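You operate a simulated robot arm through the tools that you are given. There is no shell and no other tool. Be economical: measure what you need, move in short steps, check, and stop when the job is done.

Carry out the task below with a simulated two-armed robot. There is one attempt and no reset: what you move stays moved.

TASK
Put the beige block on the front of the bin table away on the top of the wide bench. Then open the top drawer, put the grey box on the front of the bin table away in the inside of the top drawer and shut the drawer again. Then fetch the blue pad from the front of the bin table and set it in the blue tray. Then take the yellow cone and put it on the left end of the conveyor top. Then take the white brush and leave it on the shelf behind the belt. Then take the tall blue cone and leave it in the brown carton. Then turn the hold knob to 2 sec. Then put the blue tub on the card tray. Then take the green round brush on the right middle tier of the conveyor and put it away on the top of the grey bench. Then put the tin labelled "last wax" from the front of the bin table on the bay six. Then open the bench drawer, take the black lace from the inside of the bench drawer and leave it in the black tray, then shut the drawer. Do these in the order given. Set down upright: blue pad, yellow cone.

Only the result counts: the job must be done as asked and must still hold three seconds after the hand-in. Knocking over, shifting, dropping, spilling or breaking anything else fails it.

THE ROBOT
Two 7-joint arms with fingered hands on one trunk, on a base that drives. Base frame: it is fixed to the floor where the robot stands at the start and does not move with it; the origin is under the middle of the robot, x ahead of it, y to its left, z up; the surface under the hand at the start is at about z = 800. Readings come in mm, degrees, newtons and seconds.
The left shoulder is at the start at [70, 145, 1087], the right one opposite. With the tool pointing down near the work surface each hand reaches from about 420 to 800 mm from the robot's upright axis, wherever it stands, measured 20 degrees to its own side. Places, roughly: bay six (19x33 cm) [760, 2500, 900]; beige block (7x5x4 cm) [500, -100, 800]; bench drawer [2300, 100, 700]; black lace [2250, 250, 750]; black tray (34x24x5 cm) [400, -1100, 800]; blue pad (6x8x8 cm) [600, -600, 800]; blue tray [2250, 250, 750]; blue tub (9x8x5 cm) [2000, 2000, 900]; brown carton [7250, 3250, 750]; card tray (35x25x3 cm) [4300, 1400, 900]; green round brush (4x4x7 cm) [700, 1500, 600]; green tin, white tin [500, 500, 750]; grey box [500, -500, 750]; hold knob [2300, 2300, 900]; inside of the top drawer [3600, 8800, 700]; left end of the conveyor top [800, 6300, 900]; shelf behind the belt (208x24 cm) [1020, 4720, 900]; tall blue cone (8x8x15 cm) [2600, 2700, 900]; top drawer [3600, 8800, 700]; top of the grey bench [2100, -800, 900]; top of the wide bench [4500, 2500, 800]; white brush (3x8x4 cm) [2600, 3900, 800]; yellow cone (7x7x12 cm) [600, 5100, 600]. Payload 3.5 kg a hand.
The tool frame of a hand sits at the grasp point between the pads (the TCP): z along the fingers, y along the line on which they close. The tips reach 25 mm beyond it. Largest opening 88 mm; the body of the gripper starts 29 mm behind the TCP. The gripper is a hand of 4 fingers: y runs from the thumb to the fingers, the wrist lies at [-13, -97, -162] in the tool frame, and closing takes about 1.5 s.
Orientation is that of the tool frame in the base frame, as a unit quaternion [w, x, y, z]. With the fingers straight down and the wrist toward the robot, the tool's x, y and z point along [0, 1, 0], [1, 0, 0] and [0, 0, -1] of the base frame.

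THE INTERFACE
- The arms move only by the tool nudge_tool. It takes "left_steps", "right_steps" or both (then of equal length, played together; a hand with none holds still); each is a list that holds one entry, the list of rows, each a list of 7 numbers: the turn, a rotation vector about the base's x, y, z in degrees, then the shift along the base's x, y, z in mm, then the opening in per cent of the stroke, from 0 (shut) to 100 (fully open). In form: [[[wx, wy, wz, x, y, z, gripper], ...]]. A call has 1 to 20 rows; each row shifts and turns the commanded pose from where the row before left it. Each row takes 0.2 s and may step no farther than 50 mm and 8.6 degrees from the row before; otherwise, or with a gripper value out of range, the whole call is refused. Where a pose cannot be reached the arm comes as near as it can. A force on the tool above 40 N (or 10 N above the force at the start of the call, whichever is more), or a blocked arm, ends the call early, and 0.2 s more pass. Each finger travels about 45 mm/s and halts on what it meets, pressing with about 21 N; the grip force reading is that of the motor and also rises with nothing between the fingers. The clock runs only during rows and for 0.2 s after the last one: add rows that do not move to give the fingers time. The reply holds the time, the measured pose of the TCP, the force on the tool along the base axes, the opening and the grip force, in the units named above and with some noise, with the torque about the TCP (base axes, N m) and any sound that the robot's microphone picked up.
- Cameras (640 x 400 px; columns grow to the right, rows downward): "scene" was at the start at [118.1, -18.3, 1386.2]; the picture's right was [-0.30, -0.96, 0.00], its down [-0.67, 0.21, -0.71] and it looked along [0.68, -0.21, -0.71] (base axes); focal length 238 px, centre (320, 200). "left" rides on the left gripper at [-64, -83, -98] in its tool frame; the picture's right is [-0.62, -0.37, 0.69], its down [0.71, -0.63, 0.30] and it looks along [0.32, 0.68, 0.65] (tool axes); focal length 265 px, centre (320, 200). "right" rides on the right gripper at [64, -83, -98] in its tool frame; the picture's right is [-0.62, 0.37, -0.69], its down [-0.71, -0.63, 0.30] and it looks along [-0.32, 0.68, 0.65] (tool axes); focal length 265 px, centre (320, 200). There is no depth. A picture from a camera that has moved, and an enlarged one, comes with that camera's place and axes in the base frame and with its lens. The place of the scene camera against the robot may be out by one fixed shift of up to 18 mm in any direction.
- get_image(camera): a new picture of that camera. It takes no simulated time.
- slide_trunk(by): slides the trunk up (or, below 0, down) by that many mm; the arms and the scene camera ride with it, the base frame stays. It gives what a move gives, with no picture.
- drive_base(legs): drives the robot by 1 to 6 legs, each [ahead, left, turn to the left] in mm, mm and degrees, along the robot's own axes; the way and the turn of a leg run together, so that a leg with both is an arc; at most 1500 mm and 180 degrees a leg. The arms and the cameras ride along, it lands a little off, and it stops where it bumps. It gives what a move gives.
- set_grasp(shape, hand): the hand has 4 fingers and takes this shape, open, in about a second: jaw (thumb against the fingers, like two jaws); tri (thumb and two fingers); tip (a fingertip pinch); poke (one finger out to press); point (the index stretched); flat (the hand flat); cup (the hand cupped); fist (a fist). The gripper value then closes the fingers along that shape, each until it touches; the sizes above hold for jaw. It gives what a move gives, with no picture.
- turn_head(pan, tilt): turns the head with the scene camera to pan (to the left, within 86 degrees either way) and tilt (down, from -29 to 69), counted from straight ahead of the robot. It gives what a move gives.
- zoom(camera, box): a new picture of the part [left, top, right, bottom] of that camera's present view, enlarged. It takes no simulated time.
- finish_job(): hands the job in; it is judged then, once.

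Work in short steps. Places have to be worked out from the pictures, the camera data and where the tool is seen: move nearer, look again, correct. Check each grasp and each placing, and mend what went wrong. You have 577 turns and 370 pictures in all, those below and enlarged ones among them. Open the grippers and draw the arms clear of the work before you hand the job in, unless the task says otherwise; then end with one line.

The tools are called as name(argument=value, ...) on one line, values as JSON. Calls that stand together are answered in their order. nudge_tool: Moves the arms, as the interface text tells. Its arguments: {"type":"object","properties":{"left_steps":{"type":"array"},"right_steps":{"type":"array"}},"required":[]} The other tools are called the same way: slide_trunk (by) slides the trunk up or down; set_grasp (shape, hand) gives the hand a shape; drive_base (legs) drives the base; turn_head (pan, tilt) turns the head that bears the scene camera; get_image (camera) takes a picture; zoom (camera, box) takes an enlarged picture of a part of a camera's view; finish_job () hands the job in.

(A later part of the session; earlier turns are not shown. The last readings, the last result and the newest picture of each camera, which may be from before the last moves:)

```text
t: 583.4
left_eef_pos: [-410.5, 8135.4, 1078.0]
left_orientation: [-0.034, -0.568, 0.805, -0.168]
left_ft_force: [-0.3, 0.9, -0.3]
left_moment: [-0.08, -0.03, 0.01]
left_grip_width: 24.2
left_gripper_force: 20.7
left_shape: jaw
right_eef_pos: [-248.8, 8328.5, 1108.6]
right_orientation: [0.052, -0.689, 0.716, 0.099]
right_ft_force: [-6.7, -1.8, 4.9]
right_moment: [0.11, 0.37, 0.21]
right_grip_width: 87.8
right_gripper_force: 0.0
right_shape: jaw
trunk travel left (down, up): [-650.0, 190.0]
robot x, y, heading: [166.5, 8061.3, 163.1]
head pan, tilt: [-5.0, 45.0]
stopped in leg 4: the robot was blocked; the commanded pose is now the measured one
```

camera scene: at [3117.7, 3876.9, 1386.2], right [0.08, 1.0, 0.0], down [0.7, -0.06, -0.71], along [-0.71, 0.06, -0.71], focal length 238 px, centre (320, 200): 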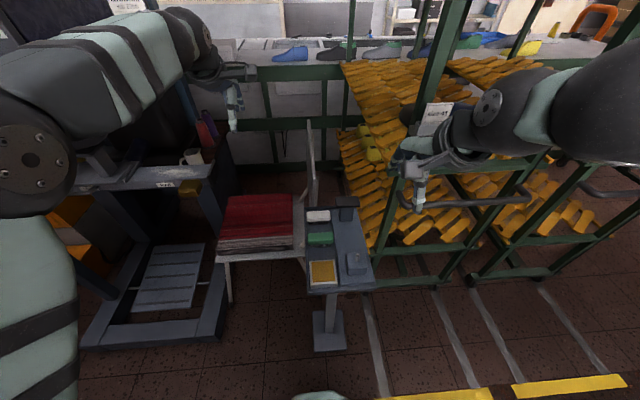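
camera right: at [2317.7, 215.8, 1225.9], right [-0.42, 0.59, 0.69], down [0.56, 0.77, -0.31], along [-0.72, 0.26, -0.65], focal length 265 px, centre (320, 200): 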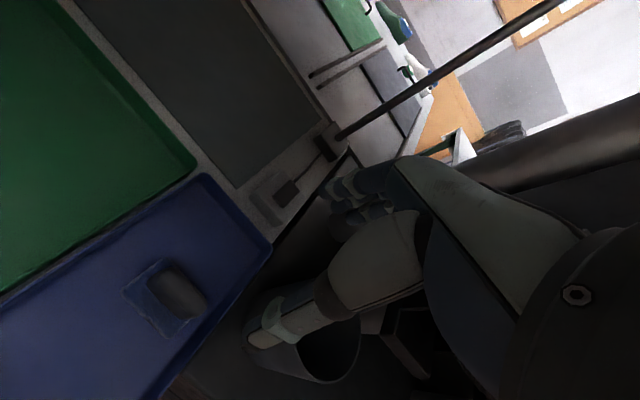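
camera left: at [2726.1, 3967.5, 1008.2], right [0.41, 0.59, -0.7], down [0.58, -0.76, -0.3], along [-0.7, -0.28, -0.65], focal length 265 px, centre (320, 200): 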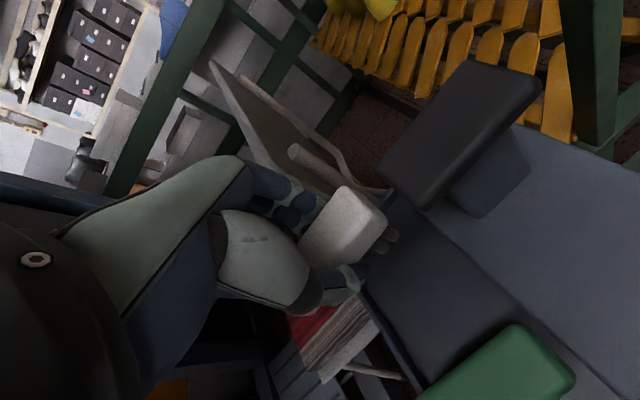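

The right side met the cabinet; I back off at once and check the cabinet and the brush.

drive_base(legs=[[-200, 100, 0]])

turn_head(pan=-20, tilt=20)

get_image(camera="scene")

```text
t: 584.1
left_eef_pos: [-387.9, 8066.8, 1039.5]
left_orientation: [-0.029, -0.6, 0.741, -0.301]
left_ft_force: [0.9, -0.3, 0.5]
left_moment: [0.01, 0.02, 0.02]
left_grip_width: 24.1
left_gripper_force: 21.3
left_shape: jaw
right_eef_pos: [-258.3, 8339.6, 1073.9]
right_orientation: [-0.099, 0.751, -0.644, -0.107]
right_ft_force: [9.8, -18.0, 120.0]
right_moment: [1.24, 4.42, 0.51]
right_grip_width: 87.8
right_gripper_force: 0.0
right_shape: jaw
trunk travel left (down, up): [-650.0, 190.0]
robot x, y, heading: [174.5, 8070.2, 160.0]
head pan, tilt: [-5.0, 45.0]
stopped in leg 1: the robot was blocked; the commanded pose is now the measured one
```

```text
t: 585.0
left_eef_pos: [-393.8, 8065.1, 1036.5]
left_orientation: [-0.023, -0.598, 0.743, -0.3]
left_ft_force: [0.0, 0.2, -0.7]
left_moment: [-0.02, 0.01, 0.02]
left_grip_width: 24.0
left_gripper_force: 21.3
left_shape: jaw
right_eef_pos: [-255.7, 8341.5, 1071.3]
right_orientation: [-0.11, 0.758, -0.634, -0.108]
right_ft_force: [35.9, -18.9, 142.6]
right_moment: [1.07, 6.05, 0.58]
right_grip_width: 87.8
right_gripper_force: 0.1
right_shape: jaw
trunk travel left (down, up): [-650.0, 190.0]
robot x, y, heading: [168.4, 8071.6, 159.6]
head pan, tilt: [-20.0, 20.0]
```

```text
241 pictures are left
camera scene: at [201.1, 8090.3, 1445.1], right [0.65, 0.76, -0.04], down [0.15, -0.18, -0.97], along [-0.75, 0.63, -0.23], focal length 238 px, centre (320, 200)
```

scene: 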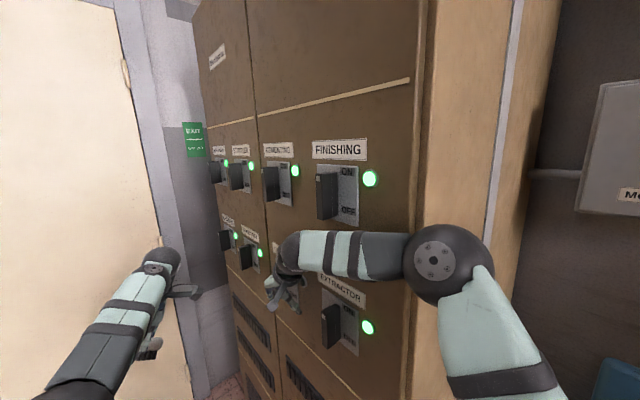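

The right hand seems caught on a switch. I lift it gently and draw it away from the cabinet.

nudge_tool(right_steps=[[[0, 0, 0, 0, 0, 10, 100], [0, 0, 0, 0, 0, 15, 100], [0, 0, 0, 0, -10, 15, 100]]])

get_image(camera="right")

```text
t: 585.4
left_eef_pos: [-403.1, 8021.6, 984.9]
left_orientation: [0.023, -0.614, 0.697, -0.37]
left_ft_force: [0.4, 0.5, 1.5]
left_moment: [0.09, 0.04, 0.03]
left_grip_width: 23.8
left_gripper_force: 21.0
left_shape: jaw
right_eef_pos: [-305.5, 8344.8, 1061.1]
right_orientation: [-0.153, 0.794, -0.574, -0.131]
right_ft_force: [1.7, -4.4, 145.2]
right_moment: [-0.42, -0.3, 0.03]
right_grip_width: 87.6
right_gripper_force: 0.1
right_shape: jaw
trunk travel left (down, up): [-650.0, 190.0]
robot x, y, heading: [175.7, 8079.2, 158.5]
head pan, tilt: [-20.0, 20.0]
stopped in row 1 (left hand): the arm was blocked; the commanded pose is now the measured one
```

```text
240 pictures are left
camera right: at [-204.0, 8274.9, 1136.4], right [-0.52, 0.16, 0.84], down [0.37, 0.93, 0.05], along [-0.77, 0.34, -0.54], focal length 265 px, centre (320, 200)
```

right: 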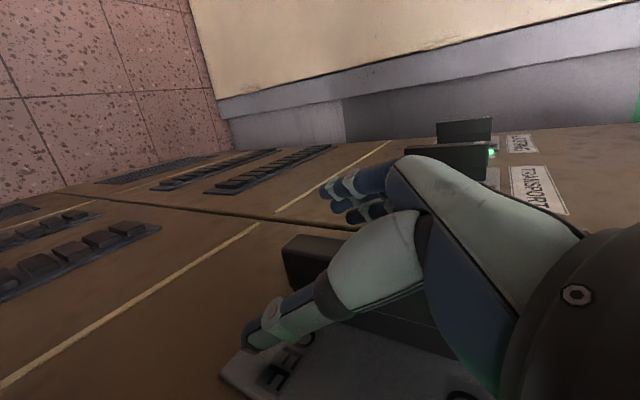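

get_image(camera="scene")

get_image(camera="left")

```text
239 pictures are left
camera scene: at [184.1, 8096.5, 1443.4], right [0.66, 0.75, -0.03], down [0.17, -0.18, -0.97], along [-0.73, 0.64, -0.24], focal length 238 px, centre (320, 200)
```

scene: 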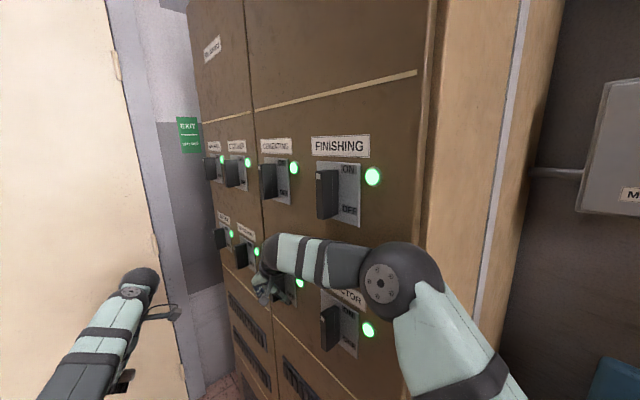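

```text
238 pictures are left
camera left: at [-365.5, 8127.2, 1074.3], right [0.8, 0.21, -0.56], down [0.5, -0.76, 0.42], along [-0.34, -0.62, -0.71], focal length 265 px, centre (320, 200)
```

left: 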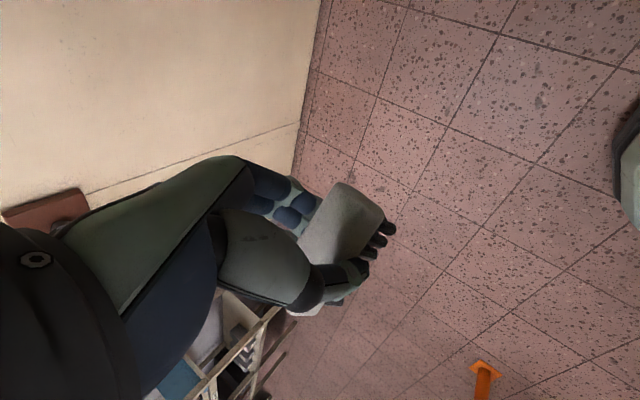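

All lamps still green. I try turning the base left, which swings the right arm away from the cabinet.

drive_base(legs=[[0, 0, 15]])

get_image(camera="scene")

```text
t: 586.0
left_eef_pos: [-460.5, 7992.4, 824.9]
left_orientation: [0.083, -0.588, 0.655, -0.467]
left_ft_force: [-2.1, -1.0, -5.7]
left_moment: [-0.08, -0.14, 0.07]
left_grip_width: 23.6
left_gripper_force: 20.8
left_shape: jaw
right_eef_pos: [-404.5, 8322.7, 891.0]
right_orientation: [-0.248, 0.861, -0.445, 0.0]
right_ft_force: [-1.1, -1.2, -2.4]
right_moment: [0.16, -0.08, -0.04]
right_grip_width: 87.8
right_gripper_force: 0.0
right_shape: jaw
trunk travel left (down, up): [-650.0, 190.0]
robot x, y, heading: [179.3, 8059.7, 161.3]
head pan, tilt: [-20.0, 20.0]
stopped in leg 1: the force on the tool passed its limit at 166 N (the readings are from after the stop); the commanded pose is now the measured one
```

```text
237 pictures are left
camera scene: at [50.0, 8134.0, 1420.7], right [0.63, 0.78, 0.0], down [0.26, -0.21, -0.94], along [-0.73, 0.59, -0.34], focal length 238 px, centre (320, 200)
```

scene: 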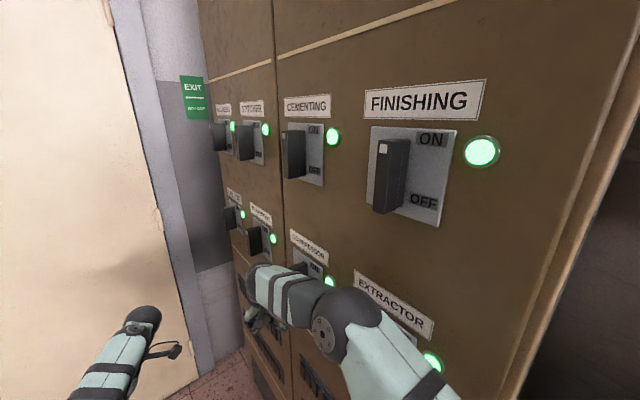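

The robot is upright again and the hand came free below the switch; all switches still ON. I draw the right hand away from the cabinet.

nudge_tool(right_steps=[[[0, 0, 0, 10, -30, 0, 100], [0, 0, 0, 10, -35, 0, 100], [0, 0, 0, 10, -35, 0, 100], [0, 0, 0, 10, -35, 0, 100]]])

get_image(camera="scene")

```text
t: 586.4
left_eef_pos: [-487.0, 8019.8, 857.0]
left_orientation: [0.062, -0.59, 0.675, -0.438]
left_ft_force: [0.2, -1.2, -0.6]
left_moment: [0.05, 0.05, 0.01]
left_grip_width: 23.7
left_gripper_force: 20.4
left_shape: jaw
right_eef_pos: [-428.6, 8338.6, 933.9]
right_orientation: [-0.207, 0.839, -0.502, -0.04]
right_ft_force: [0.0, 1.2, 1.1]
right_moment: [-0.16, 0.02, 0.02]
right_grip_width: 88.2
right_gripper_force: 0.1
right_shape: jaw
trunk travel left (down, up): [-650.0, 190.0]
robot x, y, heading: [164.6, 8057.7, 160.5]
head pan, tilt: [-20.0, 20.0]
stopped in row 1 (right hand): the arm was blocked; the commanded pose is now the measured one
```

```text
236 pictures are left
camera scene: at [39.5, 8139.4, 1423.9], right [0.64, 0.77, 0.0], down [0.26, -0.22, -0.94], along [-0.72, 0.6, -0.34], focal length 238 px, centre (320, 200)
```

scene: 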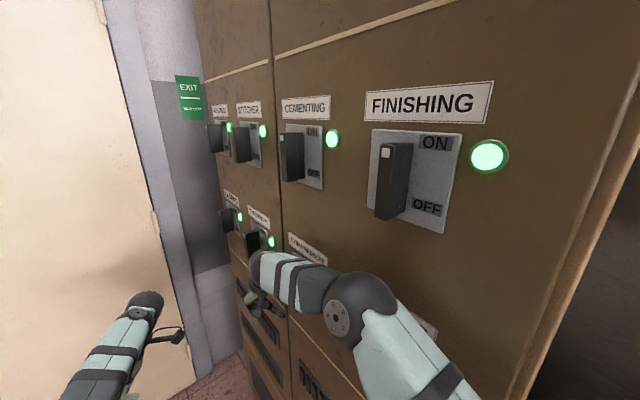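

I move the whole robot straight south, away from the cabinet.

drive_base(legs=[[-35, 95, 0]])

get_image(camera="scene")

```text
t: 587.5
left_eef_pos: [-484.6, 7920.7, 857.9]
left_orientation: [0.059, -0.591, 0.675, -0.438]
left_ft_force: [0.7, -0.4, -0.1]
left_moment: [-0.01, 0.0, 0.0]
left_grip_width: 24.0
left_gripper_force: 21.2
left_shape: jaw
right_eef_pos: [-425.6, 8238.0, 934.3]
right_orientation: [-0.206, 0.841, -0.499, -0.041]
right_ft_force: [0.8, -0.3, -0.6]
right_moment: [0.04, -0.02, -0.03]
right_grip_width: 87.7
right_gripper_force: 0.0
right_shape: jaw
trunk travel left (down, up): [-650.0, 190.0]
robot x, y, heading: [173.1, 7964.7, 160.8]
head pan, tilt: [-20.0, 20.0]
```

```text
235 pictures are left
camera scene: at [42.8, 8043.6, 1424.9], right [0.64, 0.77, 0.0], down [0.26, -0.22, -0.94], along [-0.72, 0.6, -0.34], focal length 238 px, centre (320, 200)
```

scene: 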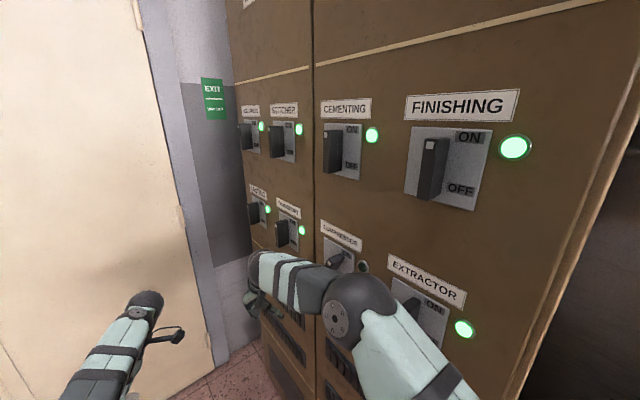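

The arm is free now, but the COMPRESSOR lamp looks dark. I zoom in on it.

zoom(camera="scene", box=[300, 200, 400, 290])

drive_base(legs=[[-90, 250, 0]])

get_image(camera="scene")

```text
4.44 times, centred on (350, 245) of scene
camera zoom: at [42.8, 8043.6, 1424.9], right [0.64, 0.77, 0.0], down [0.26, -0.22, -0.94], along [-0.72, 0.6, -0.34], focal length 1056 px, centre (187, 0)
```

zoom: 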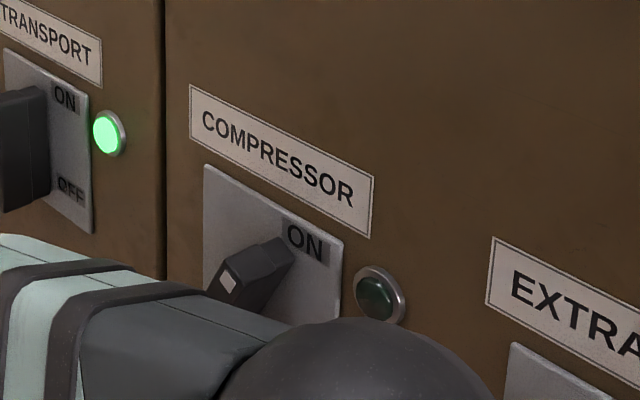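

```text
t: 589.4
left_eef_pos: [-482.8, 7660.2, 858.0]
left_orientation: [0.059, -0.59, 0.676, -0.439]
left_ft_force: [0.4, -0.1, -0.7]
left_moment: [-0.01, 0.01, -0.04]
left_grip_width: 24.0
left_gripper_force: 20.8
left_shape: jaw
right_eef_pos: [-424.4, 7976.4, 934.0]
right_orientation: [-0.206, 0.84, -0.501, -0.039]
right_ft_force: [0.0, -0.4, -0.5]
right_moment: [0.0, -0.02, 0.03]
right_grip_width: 88.1
right_gripper_force: 0.0
right_shape: jaw
trunk travel left (down, up): [-650.0, 190.0]
robot x, y, heading: [169.7, 7697.8, 160.1]
head pan, tilt: [-20.0, 20.0]
```

```text
233 pictures are left
camera scene: at [43.2, 7781.2, 1424.7], right [0.64, 0.77, 0.0], down [0.26, -0.22, -0.94], along [-0.72, 0.6, -0.34], focal length 238 px, centre (320, 200)
```

scene: 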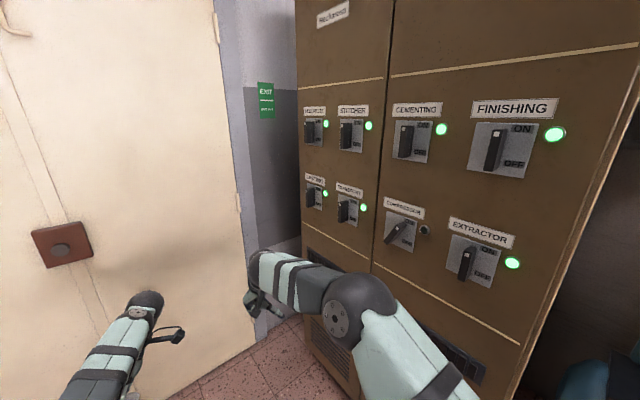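

My hand turned the COMPRESSOR switch off (lever near [-320,8395,1073]); I must restore it. I back further south and turn to face the cabinet squarely.

drive_base(legs=[[-60, 165, 0], [0, 0, -70]])

turn_head(pan=30, tilt=20)

get_image(camera="scene")

```text
t: 593.9
left_eef_pos: [-86.0, 8124.8, 858.2]
left_orientation: [-0.203, -0.094, 0.892, -0.393]
left_ft_force: [-0.5, 0.2, -1.1]
left_moment: [0.02, 0.0, -0.02]
left_grip_width: 23.8
left_gripper_force: 21.2
left_shape: jaw
right_eef_pos: [231.4, 8175.9, 933.0]
right_orientation: [0.191, -0.399, 0.893, -0.086]
right_ft_force: [0.3, 0.3, 0.0]
right_moment: [0.0, 0.0, -0.01]
right_grip_width: 87.9
right_gripper_force: 0.1
right_shape: jaw
trunk travel left (down, up): [-650.0, 190.0]
robot x, y, heading: [170.7, 7519.3, 89.9]
head pan, tilt: [-20.0, 20.0]
```

```text
t: 595.1
left_eef_pos: [-86.5, 8124.7, 858.1]
left_orientation: [-0.204, -0.093, 0.892, -0.392]
left_ft_force: [0.0, 0.3, -0.4]
left_moment: [0.0, 0.01, 0.01]
left_grip_width: 23.8
left_gripper_force: 20.8
left_shape: jaw
right_eef_pos: [231.1, 8176.0, 932.7]
right_orientation: [0.191, -0.399, 0.893, -0.086]
right_ft_force: [-0.4, -0.5, -1.1]
right_moment: [0.01, 0.02, 0.01]
right_grip_width: 88.2
right_gripper_force: 0.0
right_shape: jaw
trunk travel left (down, up): [-650.0, 190.0]
robot x, y, heading: [172.4, 7521.7, 90.0]
head pan, tilt: [30.0, 20.0]
```

```text
232 pictures are left
camera scene: at [114.8, 7657.9, 1424.8], right [0.87, 0.5, 0.0], down [0.17, -0.3, -0.94], along [-0.47, 0.81, -0.34], focal length 238 px, centre (320, 200)
```

scene: 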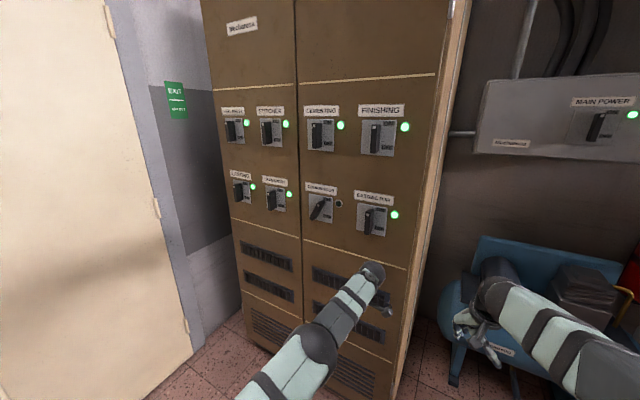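

zoom(camera="scene", box=[290, 170, 410, 250])

```text
5.00 times, centred on (350, 210) of scene
camera zoom: at [114.8, 7657.9, 1424.8], right [0.87, 0.5, 0.0], down [0.17, -0.3, -0.94], along [-0.47, 0.81, -0.34], focal length 1188 px, centre (170, 150)
```

zoom: 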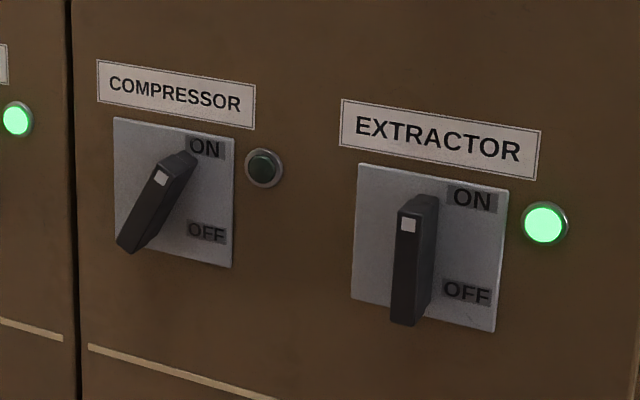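

The lever is only tilted about 30° clockwise (top to the right). I first restore both arms to a normal posture.

nudge_tool(left_steps=[[[6.66, -3.47, -1.58, 16, 0, 37, 0], [6.66, -3.47, -1.58, 16, 0, 37, 0], [6.66, -3.47, -1.58, 16, 0, 37, 0], [6.66, -3.47, -1.58, 16, 0, 37, 0], [6.66, -3.47, -1.58, 16, 0, 37, 0], [6.66, -3.47, -1.58, 16, 0, 37, 0], [6.66, -3.47, -1.58, 16, 0, 37, 0]]], right_steps=[[[1.46, 3.24, -6.77, 11, -14, 24, 100], [1.46, 3.24, -6.77, 11, -14, 24, 100], [1.46, 3.24, -6.77, 11, -14, 24, 100], [1.46, 3.24, -6.77, 11, -14, 24, 100], [1.46, 3.24, -6.77, 11, -14, 24, 100], [1.46, 3.24, -6.77, 11, -14, 24, 100], [1.46, 3.24, -6.77, 11, -14, 24, 100]]])

get_image(camera="left")

```text
t: 596.7
left_eef_pos: [26.6, 8120.1, 1119.3]
left_orientation: [0.001, 0.0, 1.0, 0.001]
left_ft_force: [0.0, -0.1, -1.1]
left_moment: [-0.01, 0.0, -0.03]
left_grip_width: 23.6
left_gripper_force: 21.1
left_shape: jaw
right_eef_pos: [308.8, 8076.4, 1103.5]
right_orientation: [-0.001, 0.001, 1.0, 0.0]
right_ft_force: [-0.5, 0.0, 0.2]
right_moment: [-0.01, -0.01, 0.0]
right_grip_width: 88.0
right_gripper_force: 0.0
right_shape: jaw
trunk travel left (down, up): [-650.0, 190.0]
robot x, y, heading: [170.2, 7518.3, 89.9]
head pan, tilt: [30.0, 20.0]
```

```text
230 pictures are left
camera left: at [90.8, 8037.3, 1217.7], right [0.62, -0.37, -0.69], down [-0.71, -0.63, -0.31], along [-0.32, 0.69, -0.65], focal length 265 px, centre (320, 200)
```

left: 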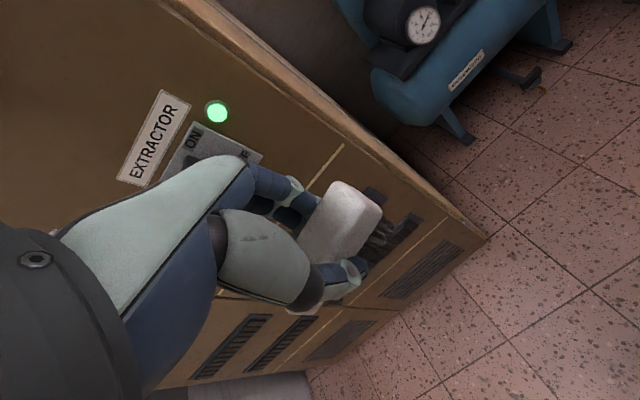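

Both arms are in order and the brush is held. I retract the left hand and turn the right hand to point forward at the switch height.

nudge_tool(right_steps=[[[4.62, 4.62, -4.62, -2, 0, -2, 100], [4.62, 4.62, -4.62, -2, 0, -2, 100], [4.62, 4.62, -4.62, -2, 0, -2, 100], [4.62, 4.62, -4.62, -2, 0, -2, 100], [4.62, 4.62, -4.62, -2, 0, -2, 100], [4.62, 4.62, -4.62, -2, 0, -2, 100], [4.62, 4.62, -4.62, -2, 0, -2, 100], [4.62, 4.62, -4.62, -2, 0, -2, 100], [4.62, 4.62, -4.62, -2, 0, -2, 100], [4.62, 4.62, -4.62, -2, 0, -2, 100], [4.62, 4.62, -4.62, -2, 0, -2, 100], [4.62, 4.62, -4.62, -2, 0, -2, 100], [4.62, 4.62, -4.62, -2, 0, -2, 100], [4.62, 4.62, -4.62, -2, 0, -2, 100], [4.62, 4.62, -4.62, -2, 0, -2, 100]]], left_steps=[[[0, 0, 0, -2, -10, 0, 0], [0, 0, 0, -2, -10, 0, 0], [0, 0, 0, -2, -10, 0, 0], [0, 0, 0, -2, -10, 0, 0], [0, 0, 0, -2, -10, 0, 0], [0, 0, 0, -2, -10, 0, 0], [0, 0, 0, -2, -10, 0, 0], [0, 0, 0, -2, -10, 0, 0], [0, 0, 0, -2, -10, 0, 0], [0, 0, 0, -2, -10, 0, 0], [0, 0, 0, -2, -10, 0, 0], [0, 0, 0, -2, -10, 0, 0], [0, 0, 0, -2, -10, 0, 0], [0, 0, 0, -2, -10, 0, 0], [0, 0, 0, -2, -10, 0, 0]]])

drive_base(legs=[[0, 600, 0]])

turn_head(pan=0, tilt=20)

get_image(camera="scene")

get_image(camera="right")

```text
t: 600.1
left_eef_pos: [-5.4, 7974.2, 1117.7]
left_orientation: [0.001, -0.001, 1.0, 0.0]
left_ft_force: [0.1, -0.1, -0.3]
left_moment: [0.0, 0.03, -0.03]
left_grip_width: 23.3
left_gripper_force: 20.9
left_shape: jaw
right_eef_pos: [341.0, 8104.2, 1102.0]
right_orientation: [-0.506, 0.53, 0.469, 0.493]
right_ft_force: [0.3, 0.1, 0.0]
right_moment: [-0.03, 0.03, 0.01]
right_grip_width: 88.1
right_gripper_force: 0.1
right_shape: jaw
right hand out of reach, approached as far as the arm can: row 14, 15
trunk travel left (down, up): [-650.0, 190.0]
robot x, y, heading: [170.6, 7516.5, 89.8]
head pan, tilt: [30.0, 20.0]
stopped in row 15 (right hand): the arm was blocked; the commanded pose is now the measured one
```

```text
t: 603.5
left_eef_pos: [-601.9, 7973.8, 1118.1]
left_orientation: [0.001, -0.001, 1.0, -0.001]
left_ft_force: [-0.8, 0.2, -1.2]
left_moment: [0.03, 0.01, 0.01]
left_grip_width: 23.9
left_gripper_force: 21.1
left_shape: jaw
right_eef_pos: [-257.9, 8103.5, 1104.6]
right_orientation: [-0.506, 0.53, 0.467, 0.494]
right_ft_force: [0.1, -0.6, 0.5]
right_moment: [0.0, -0.03, -0.01]
right_grip_width: 87.9
right_gripper_force: 0.0
right_shape: jaw
trunk travel left (down, up): [-650.0, 190.0]
robot x, y, heading: [-425.4, 7521.2, 90.1]
head pan, tilt: [30.0, 20.0]
```

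```text
t: 604.5
left_eef_pos: [-602.0, 7973.2, 1117.0]
left_orientation: [0.001, -0.001, 1.0, -0.001]
left_ft_force: [0.7, 1.1, -0.9]
left_moment: [-0.01, -0.02, 0.0]
left_grip_width: 23.7
left_gripper_force: 20.5
left_shape: jaw
right_eef_pos: [-257.7, 8103.8, 1102.7]
right_orientation: [-0.506, 0.53, 0.468, 0.494]
right_ft_force: [0.5, -0.1, -1.0]
right_moment: [-0.01, 0.0, -0.03]
right_grip_width: 88.4
right_gripper_force: 0.1
right_shape: jaw
trunk travel left (down, up): [-650.0, 190.0]
robot x, y, heading: [-423.9, 7522.0, 90.2]
head pan, tilt: [0.0, 20.0]
```

```text
229 pictures are left
camera scene: at [-436.0, 7669.3, 1424.8], right [1.0, 0.0, 0.0], down [0.0, -0.34, -0.94], along [0.0, 0.94, -0.34], focal length 238 px, centre (320, 200)
```

scene: 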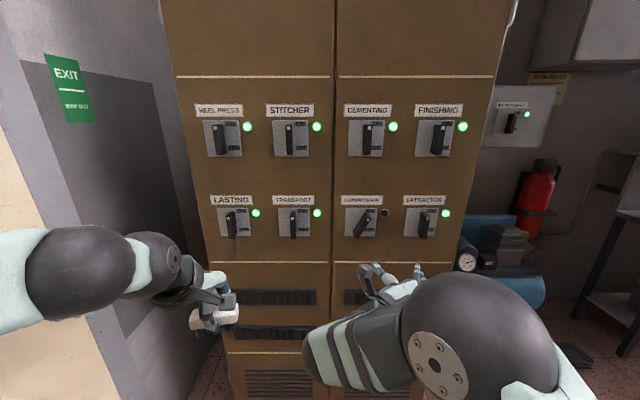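

```text
228 pictures are left
camera right: at [-340.6, 8009.5, 1174.2], right [0.28, -0.71, -0.65], down [-0.67, 0.34, -0.67], along [0.69, 0.62, -0.38], focal length 265 px, centre (320, 200)
```

right: 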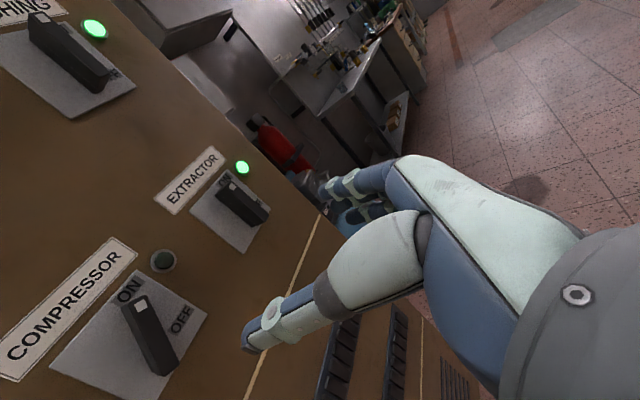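

I align the right hand with the lever at about [-312, z 1077] and drive forward to just in front of it.

nudge_tool(right_steps=[[[0, 0, 0, -18, 0, -9, 100], [0, 0, 0, -18, 0, -9, 100], [0, 0, 0, -18, 0, -9, 100]]])

drive_base(legs=[[215, 0, 0]])

get_image(camera="scene")

get_image(camera="right")

```text
t: 605.2
left_eef_pos: [-602.4, 7973.5, 1115.7]
left_orientation: [0.001, -0.001, 1.0, -0.001]
left_ft_force: [-0.2, 0.3, -0.1]
left_moment: [0.02, -0.01, -0.02]
left_grip_width: 23.4
left_gripper_force: 21.1
left_shape: jaw
right_eef_pos: [-267.9, 8118.7, 1089.2]
right_orientation: [-0.506, 0.553, 0.445, 0.49]
right_ft_force: [0.2, -0.1, -0.5]
right_moment: [0.01, 0.05, -0.03]
right_grip_width: 88.1
right_gripper_force: 0.2
right_shape: jaw
right hand out of reach, approached as far as the arm can: row 2, 3
trunk travel left (down, up): [-650.0, 190.0]
robot x, y, heading: [-423.9, 7519.4, 90.1]
head pan, tilt: [0.0, 20.0]
```

```text
t: 606.9
left_eef_pos: [-602.9, 8188.8, 1116.4]
left_orientation: [0.001, 0.0, 1.0, -0.001]
left_ft_force: [-0.5, -0.8, -1.8]
left_moment: [-0.02, 0.01, 0.01]
left_grip_width: 23.4
left_gripper_force: 21.5
left_shape: jaw
right_eef_pos: [-266.4, 8332.4, 1087.1]
right_orientation: [-0.503, 0.553, 0.448, 0.49]
right_ft_force: [0.0, -0.6, 0.7]
right_moment: [0.0, 0.01, 0.03]
right_grip_width: 88.0
right_gripper_force: 0.1
right_shape: jaw
trunk travel left (down, up): [-650.0, 190.0]
robot x, y, heading: [-426.3, 7734.2, 89.9]
head pan, tilt: [0.0, 20.0]
```

```text
227 pictures are left
camera scene: at [-435.7, 7883.9, 1424.9], right [1.0, 0.0, 0.0], down [0.0, -0.34, -0.94], along [0.0, 0.94, -0.34], focal length 238 px, centre (320, 200)
```

scene: 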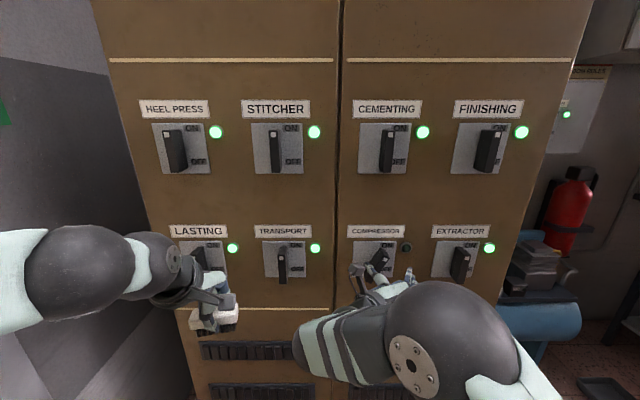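

```text
226 pictures are left
camera right: at [-350.6, 8242.9, 1162.9], right [0.23, -0.73, -0.65], down [-0.68, 0.36, -0.64], along [0.7, 0.59, -0.41], focal length 265 px, centre (320, 200)
```

right: 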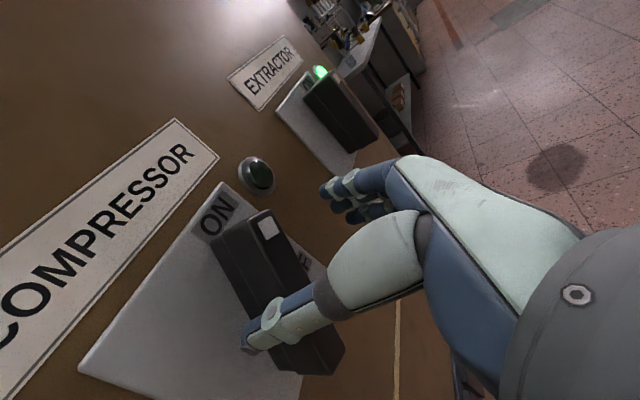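

The lever is near x≈-298; my hand is about 30 mm too far right. I shift left 32 mm and look again.

drive_base(legs=[[0, 32, 0]])

zoom(camera="scene", box=[300, 210, 460, 310])

get_image(camera="right")

```text
t: 607.8
left_eef_pos: [-628.6, 8189.0, 1118.8]
left_orientation: [-0.001, 0.001, 1.0, -0.001]
left_ft_force: [0.6, 0.1, 0.0]
left_moment: [0.01, 0.03, 0.01]
left_grip_width: 23.5
left_gripper_force: 21.0
left_shape: jaw
right_eef_pos: [-292.0, 8333.1, 1085.2]
right_orientation: [-0.502, 0.557, 0.445, 0.49]
right_ft_force: [0.2, -0.3, -0.2]
right_moment: [0.01, 0.01, 0.02]
right_grip_width: 88.1
right_gripper_force: 0.0
right_shape: jaw
trunk travel left (down, up): [-650.0, 190.0]
robot x, y, heading: [-457.4, 7736.8, 90.1]
head pan, tilt: [0.0, 20.0]
```

```text
4.00 times, centred on (380, 260) of scene
camera zoom: at [-462.5, 7884.2, 1424.8], right [1.0, 0.0, 0.0], down [0.0, -0.34, -0.94], along [0.0, 0.94, -0.34], focal length 950 px, centre (80, -40)
```

zoom: 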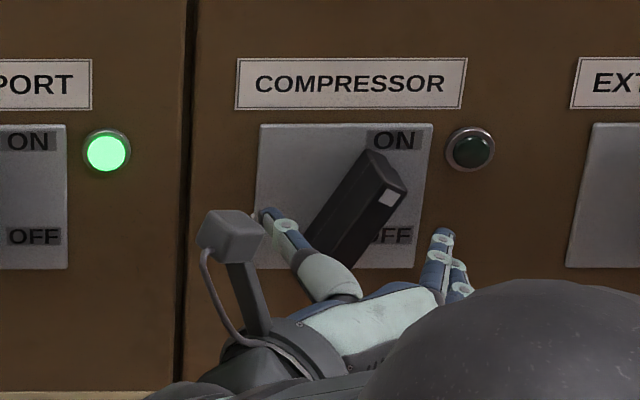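

```text
224 pictures are left
camera right: at [-375.8, 8243.9, 1162.6], right [0.22, -0.73, -0.65], down [-0.68, 0.36, -0.64], along [0.7, 0.58, -0.42], focal length 265 px, centre (320, 200)
```

right: 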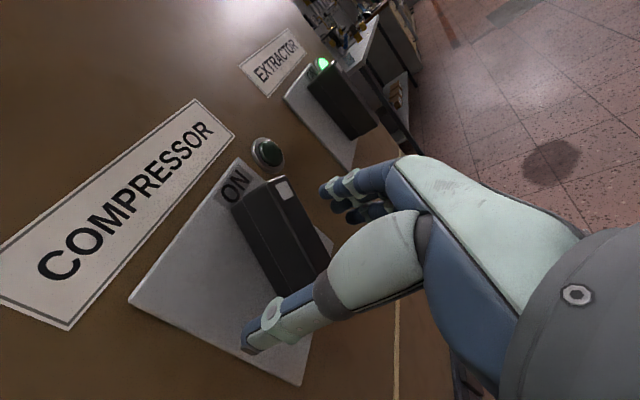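

The lever is now between thumb and fingers. I go 28 mm forward and close gently to square it up.

drive_base(legs=[[28, 0, 0]])

nudge_tool(right_steps=[[[0, 0, 0, 0, 0, 0, 70], [0, 0, 0, 0, 0, 0, 50], [0, 0, 0, 0, 0, 0, 30], [0, 0, 0, 0, 0, 0, 30], [0, 0, 0, 0, 0, 0, 30]]])

zoom(camera="scene", box=[300, 210, 460, 310])

get_image(camera="right")

```text
t: 608.7
left_eef_pos: [-631.9, 8213.3, 1117.8]
left_orientation: [0.001, 0.001, 1.0, -0.001]
left_ft_force: [0.1, 0.0, -1.8]
left_moment: [-0.03, -0.01, 0.0]
left_grip_width: 23.6
left_gripper_force: 21.3
left_shape: jaw
right_eef_pos: [-289.0, 8355.9, 1087.0]
right_orientation: [-0.496, 0.56, 0.442, 0.495]
right_ft_force: [-2.5, -5.5, 1.0]
right_moment: [0.07, 0.03, 0.32]
right_grip_width: 88.0
right_gripper_force: 0.1
right_shape: jaw
trunk travel left (down, up): [-650.0, 190.0]
robot x, y, heading: [-457.8, 7763.9, 89.6]
head pan, tilt: [0.0, 20.0]
stopped in leg 1: the force on the tool passed its limit at 58 N (the readings are from after the stop); the commanded pose is now the measured one
```

```text
t: 609.9
left_eef_pos: [-634.3, 8210.8, 1118.4]
left_orientation: [0.001, 0.001, 1.0, 0.001]
left_ft_force: [-0.6, -0.1, -0.3]
left_moment: [0.01, 0.02, -0.02]
left_grip_width: 23.8
left_gripper_force: 20.7
left_shape: jaw
right_eef_pos: [-289.1, 8353.9, 1088.6]
right_orientation: [-0.496, 0.559, 0.442, 0.495]
right_ft_force: [-3.6, -13.9, 0.9]
right_moment: [0.12, 0.0, 0.38]
right_grip_width: 28.4
right_gripper_force: 0.0
right_shape: jaw
trunk travel left (down, up): [-650.0, 190.0]
robot x, y, heading: [-457.2, 7762.2, 90.0]
head pan, tilt: [0.0, 20.0]
```

```text
4.00 times, centred on (380, 260) of scene
camera zoom: at [-468.3, 7905.6, 1425.3], right [1.0, 0.0, 0.0], down [0.0, -0.34, -0.94], along [0.0, 0.94, -0.34], focal length 950 px, centre (80, -40)
```

zoom: 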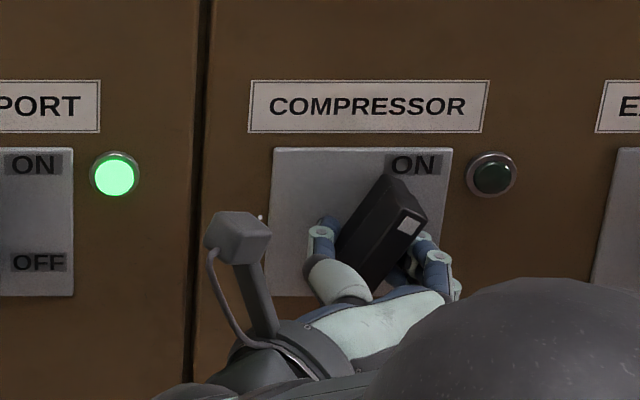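

```text
222 pictures are left
camera right: at [-376.9, 8265.2, 1164.5], right [0.21, -0.73, -0.65], down [-0.67, 0.38, -0.64], along [0.71, 0.57, -0.41], focal length 265 px, centre (320, 200)
```

right: 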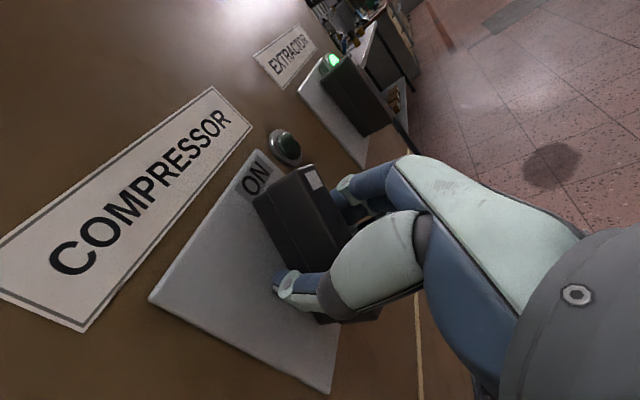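

The jaws straddle the lever. I grip it and rotate about -28° around the y axis to bring it upright.

nudge_tool(right_steps=[[[0, 0, 0, 0, 0, 0, 0], [0, 0, 0, 0, 0, 0, 0], [0, -7, 0, 0, 0, 0, 0], [0, -7, 0, 0, 0, 0, 0], [0, -7, 0, 0, 0, 0, 0], [0, -7, 0, 0, 0, 0, 0]]])

zoom(camera="scene", box=[300, 210, 460, 310])

```text
t: 610.8
left_eef_pos: [-640.6, 8209.7, 1119.0]
left_orientation: [0.005, -0.001, 1.0, 0.0]
left_ft_force: [-0.9, 0.7, 0.4]
left_moment: [0.0, -0.02, -0.01]
left_grip_width: 23.8
left_gripper_force: 20.9
left_shape: jaw
right_eef_pos: [-278.6, 8357.2, 1092.3]
right_orientation: [-0.469, 0.54, 0.462, 0.525]
right_ft_force: [-23.1, -24.3, 2.6]
right_moment: [0.19, 0.02, 0.71]
right_grip_width: 16.7
right_gripper_force: 21.2
right_shape: jaw
right hand out of reach, approached as far as the arm can: row 3, 4
trunk travel left (down, up): [-650.0, 190.0]
robot x, y, heading: [-460.4, 7760.0, 90.0]
head pan, tilt: [0.0, 20.0]
stopped in row 4 (right hand): the force on the tool passed its limit at 52 N (the readings are from after the stop); the commanded pose is now the measured one
```

```text
4.00 times, centred on (380, 260) of scene
camera zoom: at [-477.5, 7903.7, 1425.4], right [1.0, 0.0, 0.01], down [0.01, -0.34, -0.94], along [0.0, 0.94, -0.34], focal length 950 px, centre (80, -40)
```

zoom: 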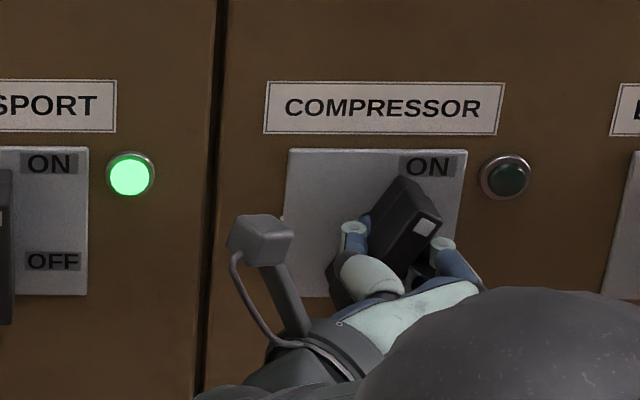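

The arm is at its limit in this posture. I release, back off, and instead use the hand pointing down to push the lever's upper end to the left.

nudge_tool(right_steps=[[[0, 0, 0, 0, 0, 0, 100], [0, 0, 0, 0, 0, 0, 100], [0, 0, 0, 0, 0, 0, 100], [0, 0, 0, 0, 0, 0, 100], [0, 0, 0, 0, 0, 0, 100], [0, 0, 0, 0, 0, 0, 100]]])

drive_base(legs=[[-130, 0, 0]])

nudge_tool(right_steps=[[[-4.93, -4.41, 5.07, 0, 0, 3, 0], [-4.93, -4.41, 5.07, 0, 0, 3, 0], [-4.93, -4.41, 5.07, 0, 0, 3, 0], [-4.93, -4.41, 5.07, 0, 0, 3, 0], [-4.93, -4.41, 5.07, 0, 0, 3, 0], [-4.93, -4.41, 5.07, 0, 0, 3, 0], [-4.93, -4.41, 5.07, 0, 0, 3, 0], [-4.93, -4.41, 5.07, 0, 0, 3, 0], [-4.93, -4.41, 5.07, 0, 0, 3, 0], [-4.93, -4.41, 5.07, 0, 0, 3, 0], [-4.93, -4.41, 5.07, 0, 0, 3, 0], [-4.93, -4.41, 5.07, 0, 0, 3, 0], [-4.93, -4.41, 5.07, 0, 0, 3, 0], [-4.93, -4.41, 5.07, 0, 0, 3, 0], [-4.93, -4.41, 5.07, 0, 0, 3, 0]]])

get_image(camera="scene")

```text
t: 612.2
left_eef_pos: [-631.8, 8206.3, 1120.5]
left_orientation: [0.001, 0.0, 1.0, 0.002]
left_ft_force: [-0.1, -0.1, -0.5]
left_moment: [0.0, -0.02, 0.01]
left_grip_width: 23.5
left_gripper_force: 21.0
left_shape: jaw
right_eef_pos: [-266.7, 8351.8, 1094.5]
right_orientation: [-0.469, 0.544, 0.455, 0.526]
right_ft_force: [7.5, -30.3, 3.7]
right_moment: [0.13, 0.16, 1.32]
right_grip_width: 87.1
right_gripper_force: 0.1
right_shape: jaw
trunk travel left (down, up): [-650.0, 190.0]
robot x, y, heading: [-460.4, 7762.2, 89.9]
head pan, tilt: [0.0, 20.0]
```

```text
t: 613.5
left_eef_pos: [-633.8, 8085.7, 1115.9]
left_orientation: [-0.001, 0.0, 1.0, -0.002]
left_ft_force: [0.3, -0.6, -1.0]
left_moment: [0.03, 0.01, 0.01]
left_grip_width: 23.5
left_gripper_force: 20.3
left_shape: jaw
right_eef_pos: [-267.9, 8232.2, 1089.5]
right_orientation: [-0.467, 0.544, 0.458, 0.525]
right_ft_force: [-0.4, 0.6, -0.5]
right_moment: [-0.01, -0.02, 0.0]
right_grip_width: 88.0
right_gripper_force: 0.1
right_shape: jaw
trunk travel left (down, up): [-650.0, 190.0]
robot x, y, heading: [-460.1, 7631.6, 90.1]
head pan, tilt: [0.0, 20.0]
```

```text
t: 616.7
left_eef_pos: [-634.4, 8085.8, 1116.8]
left_orientation: [0.001, 0.0, 1.0, -0.002]
left_ft_force: [-0.2, 0.0, -0.8]
left_moment: [0.0, -0.01, 0.01]
left_grip_width: 23.4
left_gripper_force: 21.4
left_shape: jaw
right_eef_pos: [-268.7, 8231.3, 1134.4]
right_orientation: [0.004, 0.002, 1.0, 0.003]
right_ft_force: [0.0, 1.1, -0.5]
right_moment: [0.0, -0.01, 0.01]
right_grip_width: 0.1
right_gripper_force: 21.1
right_shape: jaw
trunk travel left (down, up): [-650.0, 190.0]
robot x, y, heading: [-458.7, 7631.9, 90.1]
head pan, tilt: [0.0, 20.0]
```

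```text
220 pictures are left
camera scene: at [-468.5, 7781.4, 1424.7], right [1.0, 0.0, 0.0], down [0.0, -0.34, -0.94], along [0.0, 0.94, -0.34], focal length 238 px, centre (320, 200)
```

scene: 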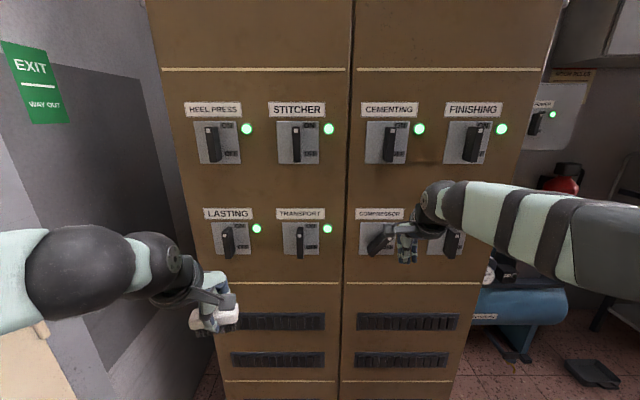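

zoom(camera="scene", box=[270, 195, 430, 275])

```text
4.00 times, centred on (350, 235) of scene
camera zoom: at [-468.5, 7781.4, 1424.7], right [1.0, 0.0, 0.0], down [0.0, -0.34, -0.94], along [0.0, 0.94, -0.34], focal length 950 px, centre (200, 60)
```

zoom: 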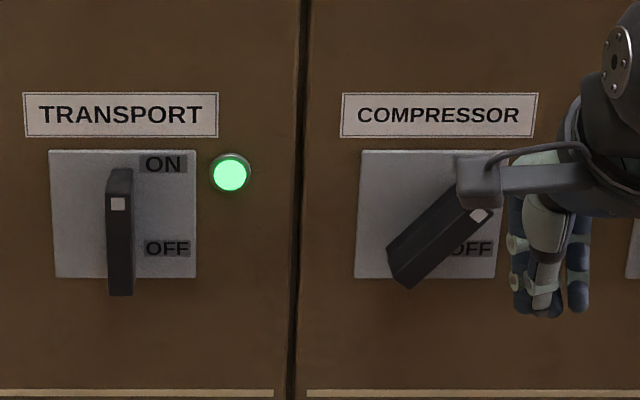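

The lever is now about 50° clockwise; its dotted end is near [-268, z 1099]. I position the closed right hand to its right to push that end leftward.

nudge_tool(right_steps=[[[0, 0, 0, 25, 0, -6, 0], [0, 0, 0, 25, 0, -6, 0], [0, 0, 0, 0, 30, -6, 0]]])

drive_base(legs=[[80, 0, 0]])

zoom(camera="scene", box=[300, 190, 460, 290])

get_image(camera="right")

```text
t: 617.5
left_eef_pos: [-634.2, 8087.2, 1114.8]
left_orientation: [0.001, 0.0, 1.0, -0.003]
left_ft_force: [0.9, 0.6, -0.6]
left_moment: [-0.01, -0.02, 0.01]
left_grip_width: 23.4
left_gripper_force: 20.9
left_shape: jaw
right_eef_pos: [-220.4, 8263.5, 1118.1]
right_orientation: [0.003, 0.003, 1.0, 0.004]
right_ft_force: [0.7, 0.1, 0.2]
right_moment: [-0.03, 0.02, 0.03]
right_grip_width: 0.0
right_gripper_force: 21.2
right_shape: jaw
trunk travel left (down, up): [-650.0, 190.0]
robot x, y, heading: [-461.2, 7632.0, 90.2]
head pan, tilt: [0.0, 20.0]
```

```text
t: 618.6
left_eef_pos: [-634.1, 8167.9, 1113.7]
left_orientation: [0.001, 0.0, 1.0, -0.003]
left_ft_force: [-0.3, 0.7, -0.4]
left_moment: [0.02, -0.02, 0.02]
left_grip_width: 23.7
left_gripper_force: 20.6
left_shape: jaw
right_eef_pos: [-219.8, 8340.8, 1117.5]
right_orientation: [0.002, 0.002, 1.0, -0.003]
right_ft_force: [-0.4, 0.0, 0.1]
right_moment: [-0.02, 0.01, 0.0]
right_grip_width: 0.0
right_gripper_force: 21.0
right_shape: jaw
trunk travel left (down, up): [-650.0, 190.0]
robot x, y, heading: [-455.7, 7712.8, 89.8]
head pan, tilt: [0.0, 20.0]
stopped in leg 1: the force on the tool passed its limit at 102 N (the readings are from after the stop); the commanded pose is now the measured one
```

```text
4.00 times, centred on (380, 240) of scene
camera zoom: at [-468.0, 7863.6, 1424.4], right [1.0, 0.0, 0.0], down [0.0, -0.34, -0.94], along [0.0, 0.94, -0.34], focal length 950 px, centre (80, 40)
```

zoom: 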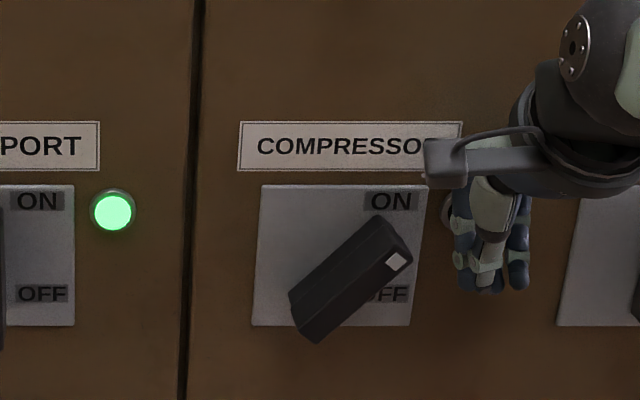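

```text
217 pictures are left
camera right: at [-285.6, 8258.1, 1216.2], right [0.62, 0.37, 0.69], down [0.71, -0.64, -0.3], along [0.33, 0.68, -0.66], focal length 265 px, centre (320, 200)
```

right: 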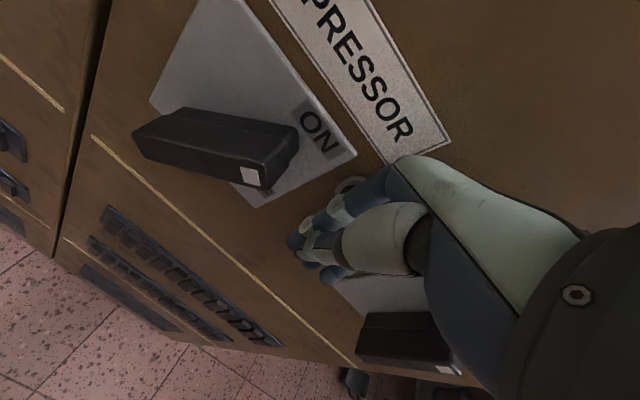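

The hand just touches the cabinet face beside the lever. I ease back 5 mm and sweep left in small steps.

nudge_tool(right_steps=[[[0, 0, 0, 0, -5, 0, 0], [0, 0, 0, -10, 0, 0, 0], [0, 0, 0, -10, 0, 0, 0], [0, 0, 0, -8, 0, 0, 0], [0, 0, 0, -7, 0, 0, 0]]])

zoom(camera="scene", box=[300, 190, 460, 290])

```text
t: 619.8
left_eef_pos: [-631.5, 8164.2, 1115.7]
left_orientation: [0.0, 0.0, 1.0, -0.002]
left_ft_force: [-0.7, 0.0, -0.5]
left_moment: [0.0, -0.01, 0.0]
left_grip_width: 23.5
left_gripper_force: 20.8
left_shape: jaw
right_eef_pos: [-251.5, 8332.6, 1119.7]
right_orientation: [0.0, 0.004, 1.0, 0.001]
right_ft_force: [4.6, 1.3, 3.3]
right_moment: [0.0, -0.02, -0.02]
right_grip_width: 0.1
right_gripper_force: 20.6
right_shape: jaw
trunk travel left (down, up): [-650.0, 190.0]
robot x, y, heading: [-460.8, 7713.0, 90.0]
head pan, tilt: [0.0, 20.0]
```

```text
4.00 times, centred on (380, 240) of scene
camera zoom: at [-465.8, 7859.9, 1424.9], right [1.0, 0.0, 0.0], down [0.0, -0.34, -0.94], along [0.0, 0.94, -0.34], focal length 950 px, centre (80, 40)
```

zoom: 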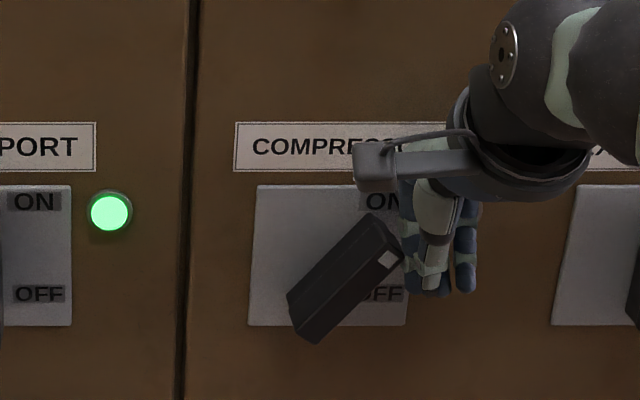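

Contact with the dotted end. I push another 16 mm left in small steps.

nudge_tool(right_steps=[[[0, 0, 0, -4, 0, 0, 0], [0, 0, 0, -4, 0, 0, 0], [0, 0, 0, -4, 0, 0, 0], [0, 0, 0, -4, 0, 0, 0]]])

zoom(camera="scene", box=[300, 190, 460, 290])

```text
t: 620.8
left_eef_pos: [-634.3, 8166.0, 1116.1]
left_orientation: [0.0, 0.0, 1.0, -0.002]
left_ft_force: [-0.1, 0.3, 0.0]
left_moment: [0.02, 0.02, 0.0]
left_grip_width: 23.6
left_gripper_force: 21.0
left_shape: jaw
right_eef_pos: [-271.4, 8333.6, 1117.6]
right_orientation: [0.002, 0.003, 1.0, -0.001]
right_ft_force: [-0.7, -0.1, -0.5]
right_moment: [-0.02, -0.01, -0.05]
right_grip_width: 0.0
right_gripper_force: 21.1
right_shape: jaw
trunk travel left (down, up): [-650.0, 190.0]
robot x, y, heading: [-458.6, 7714.2, 90.0]
head pan, tilt: [0.0, 20.0]
```

```text
4.00 times, centred on (380, 240) of scene
camera zoom: at [-468.1, 7860.5, 1424.8], right [1.0, 0.0, 0.0], down [0.0, -0.34, -0.94], along [0.0, 0.94, -0.34], focal length 950 px, centre (80, 40)
```

zoom: 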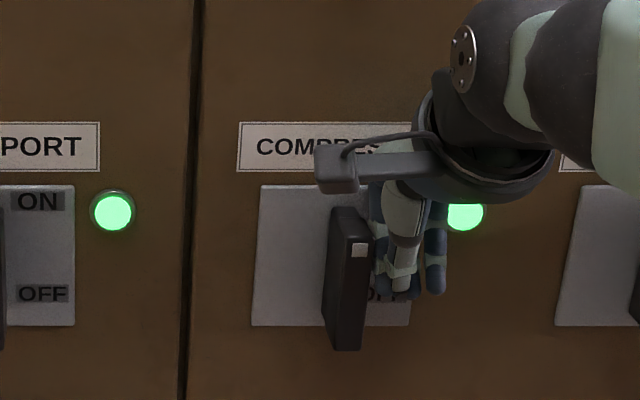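

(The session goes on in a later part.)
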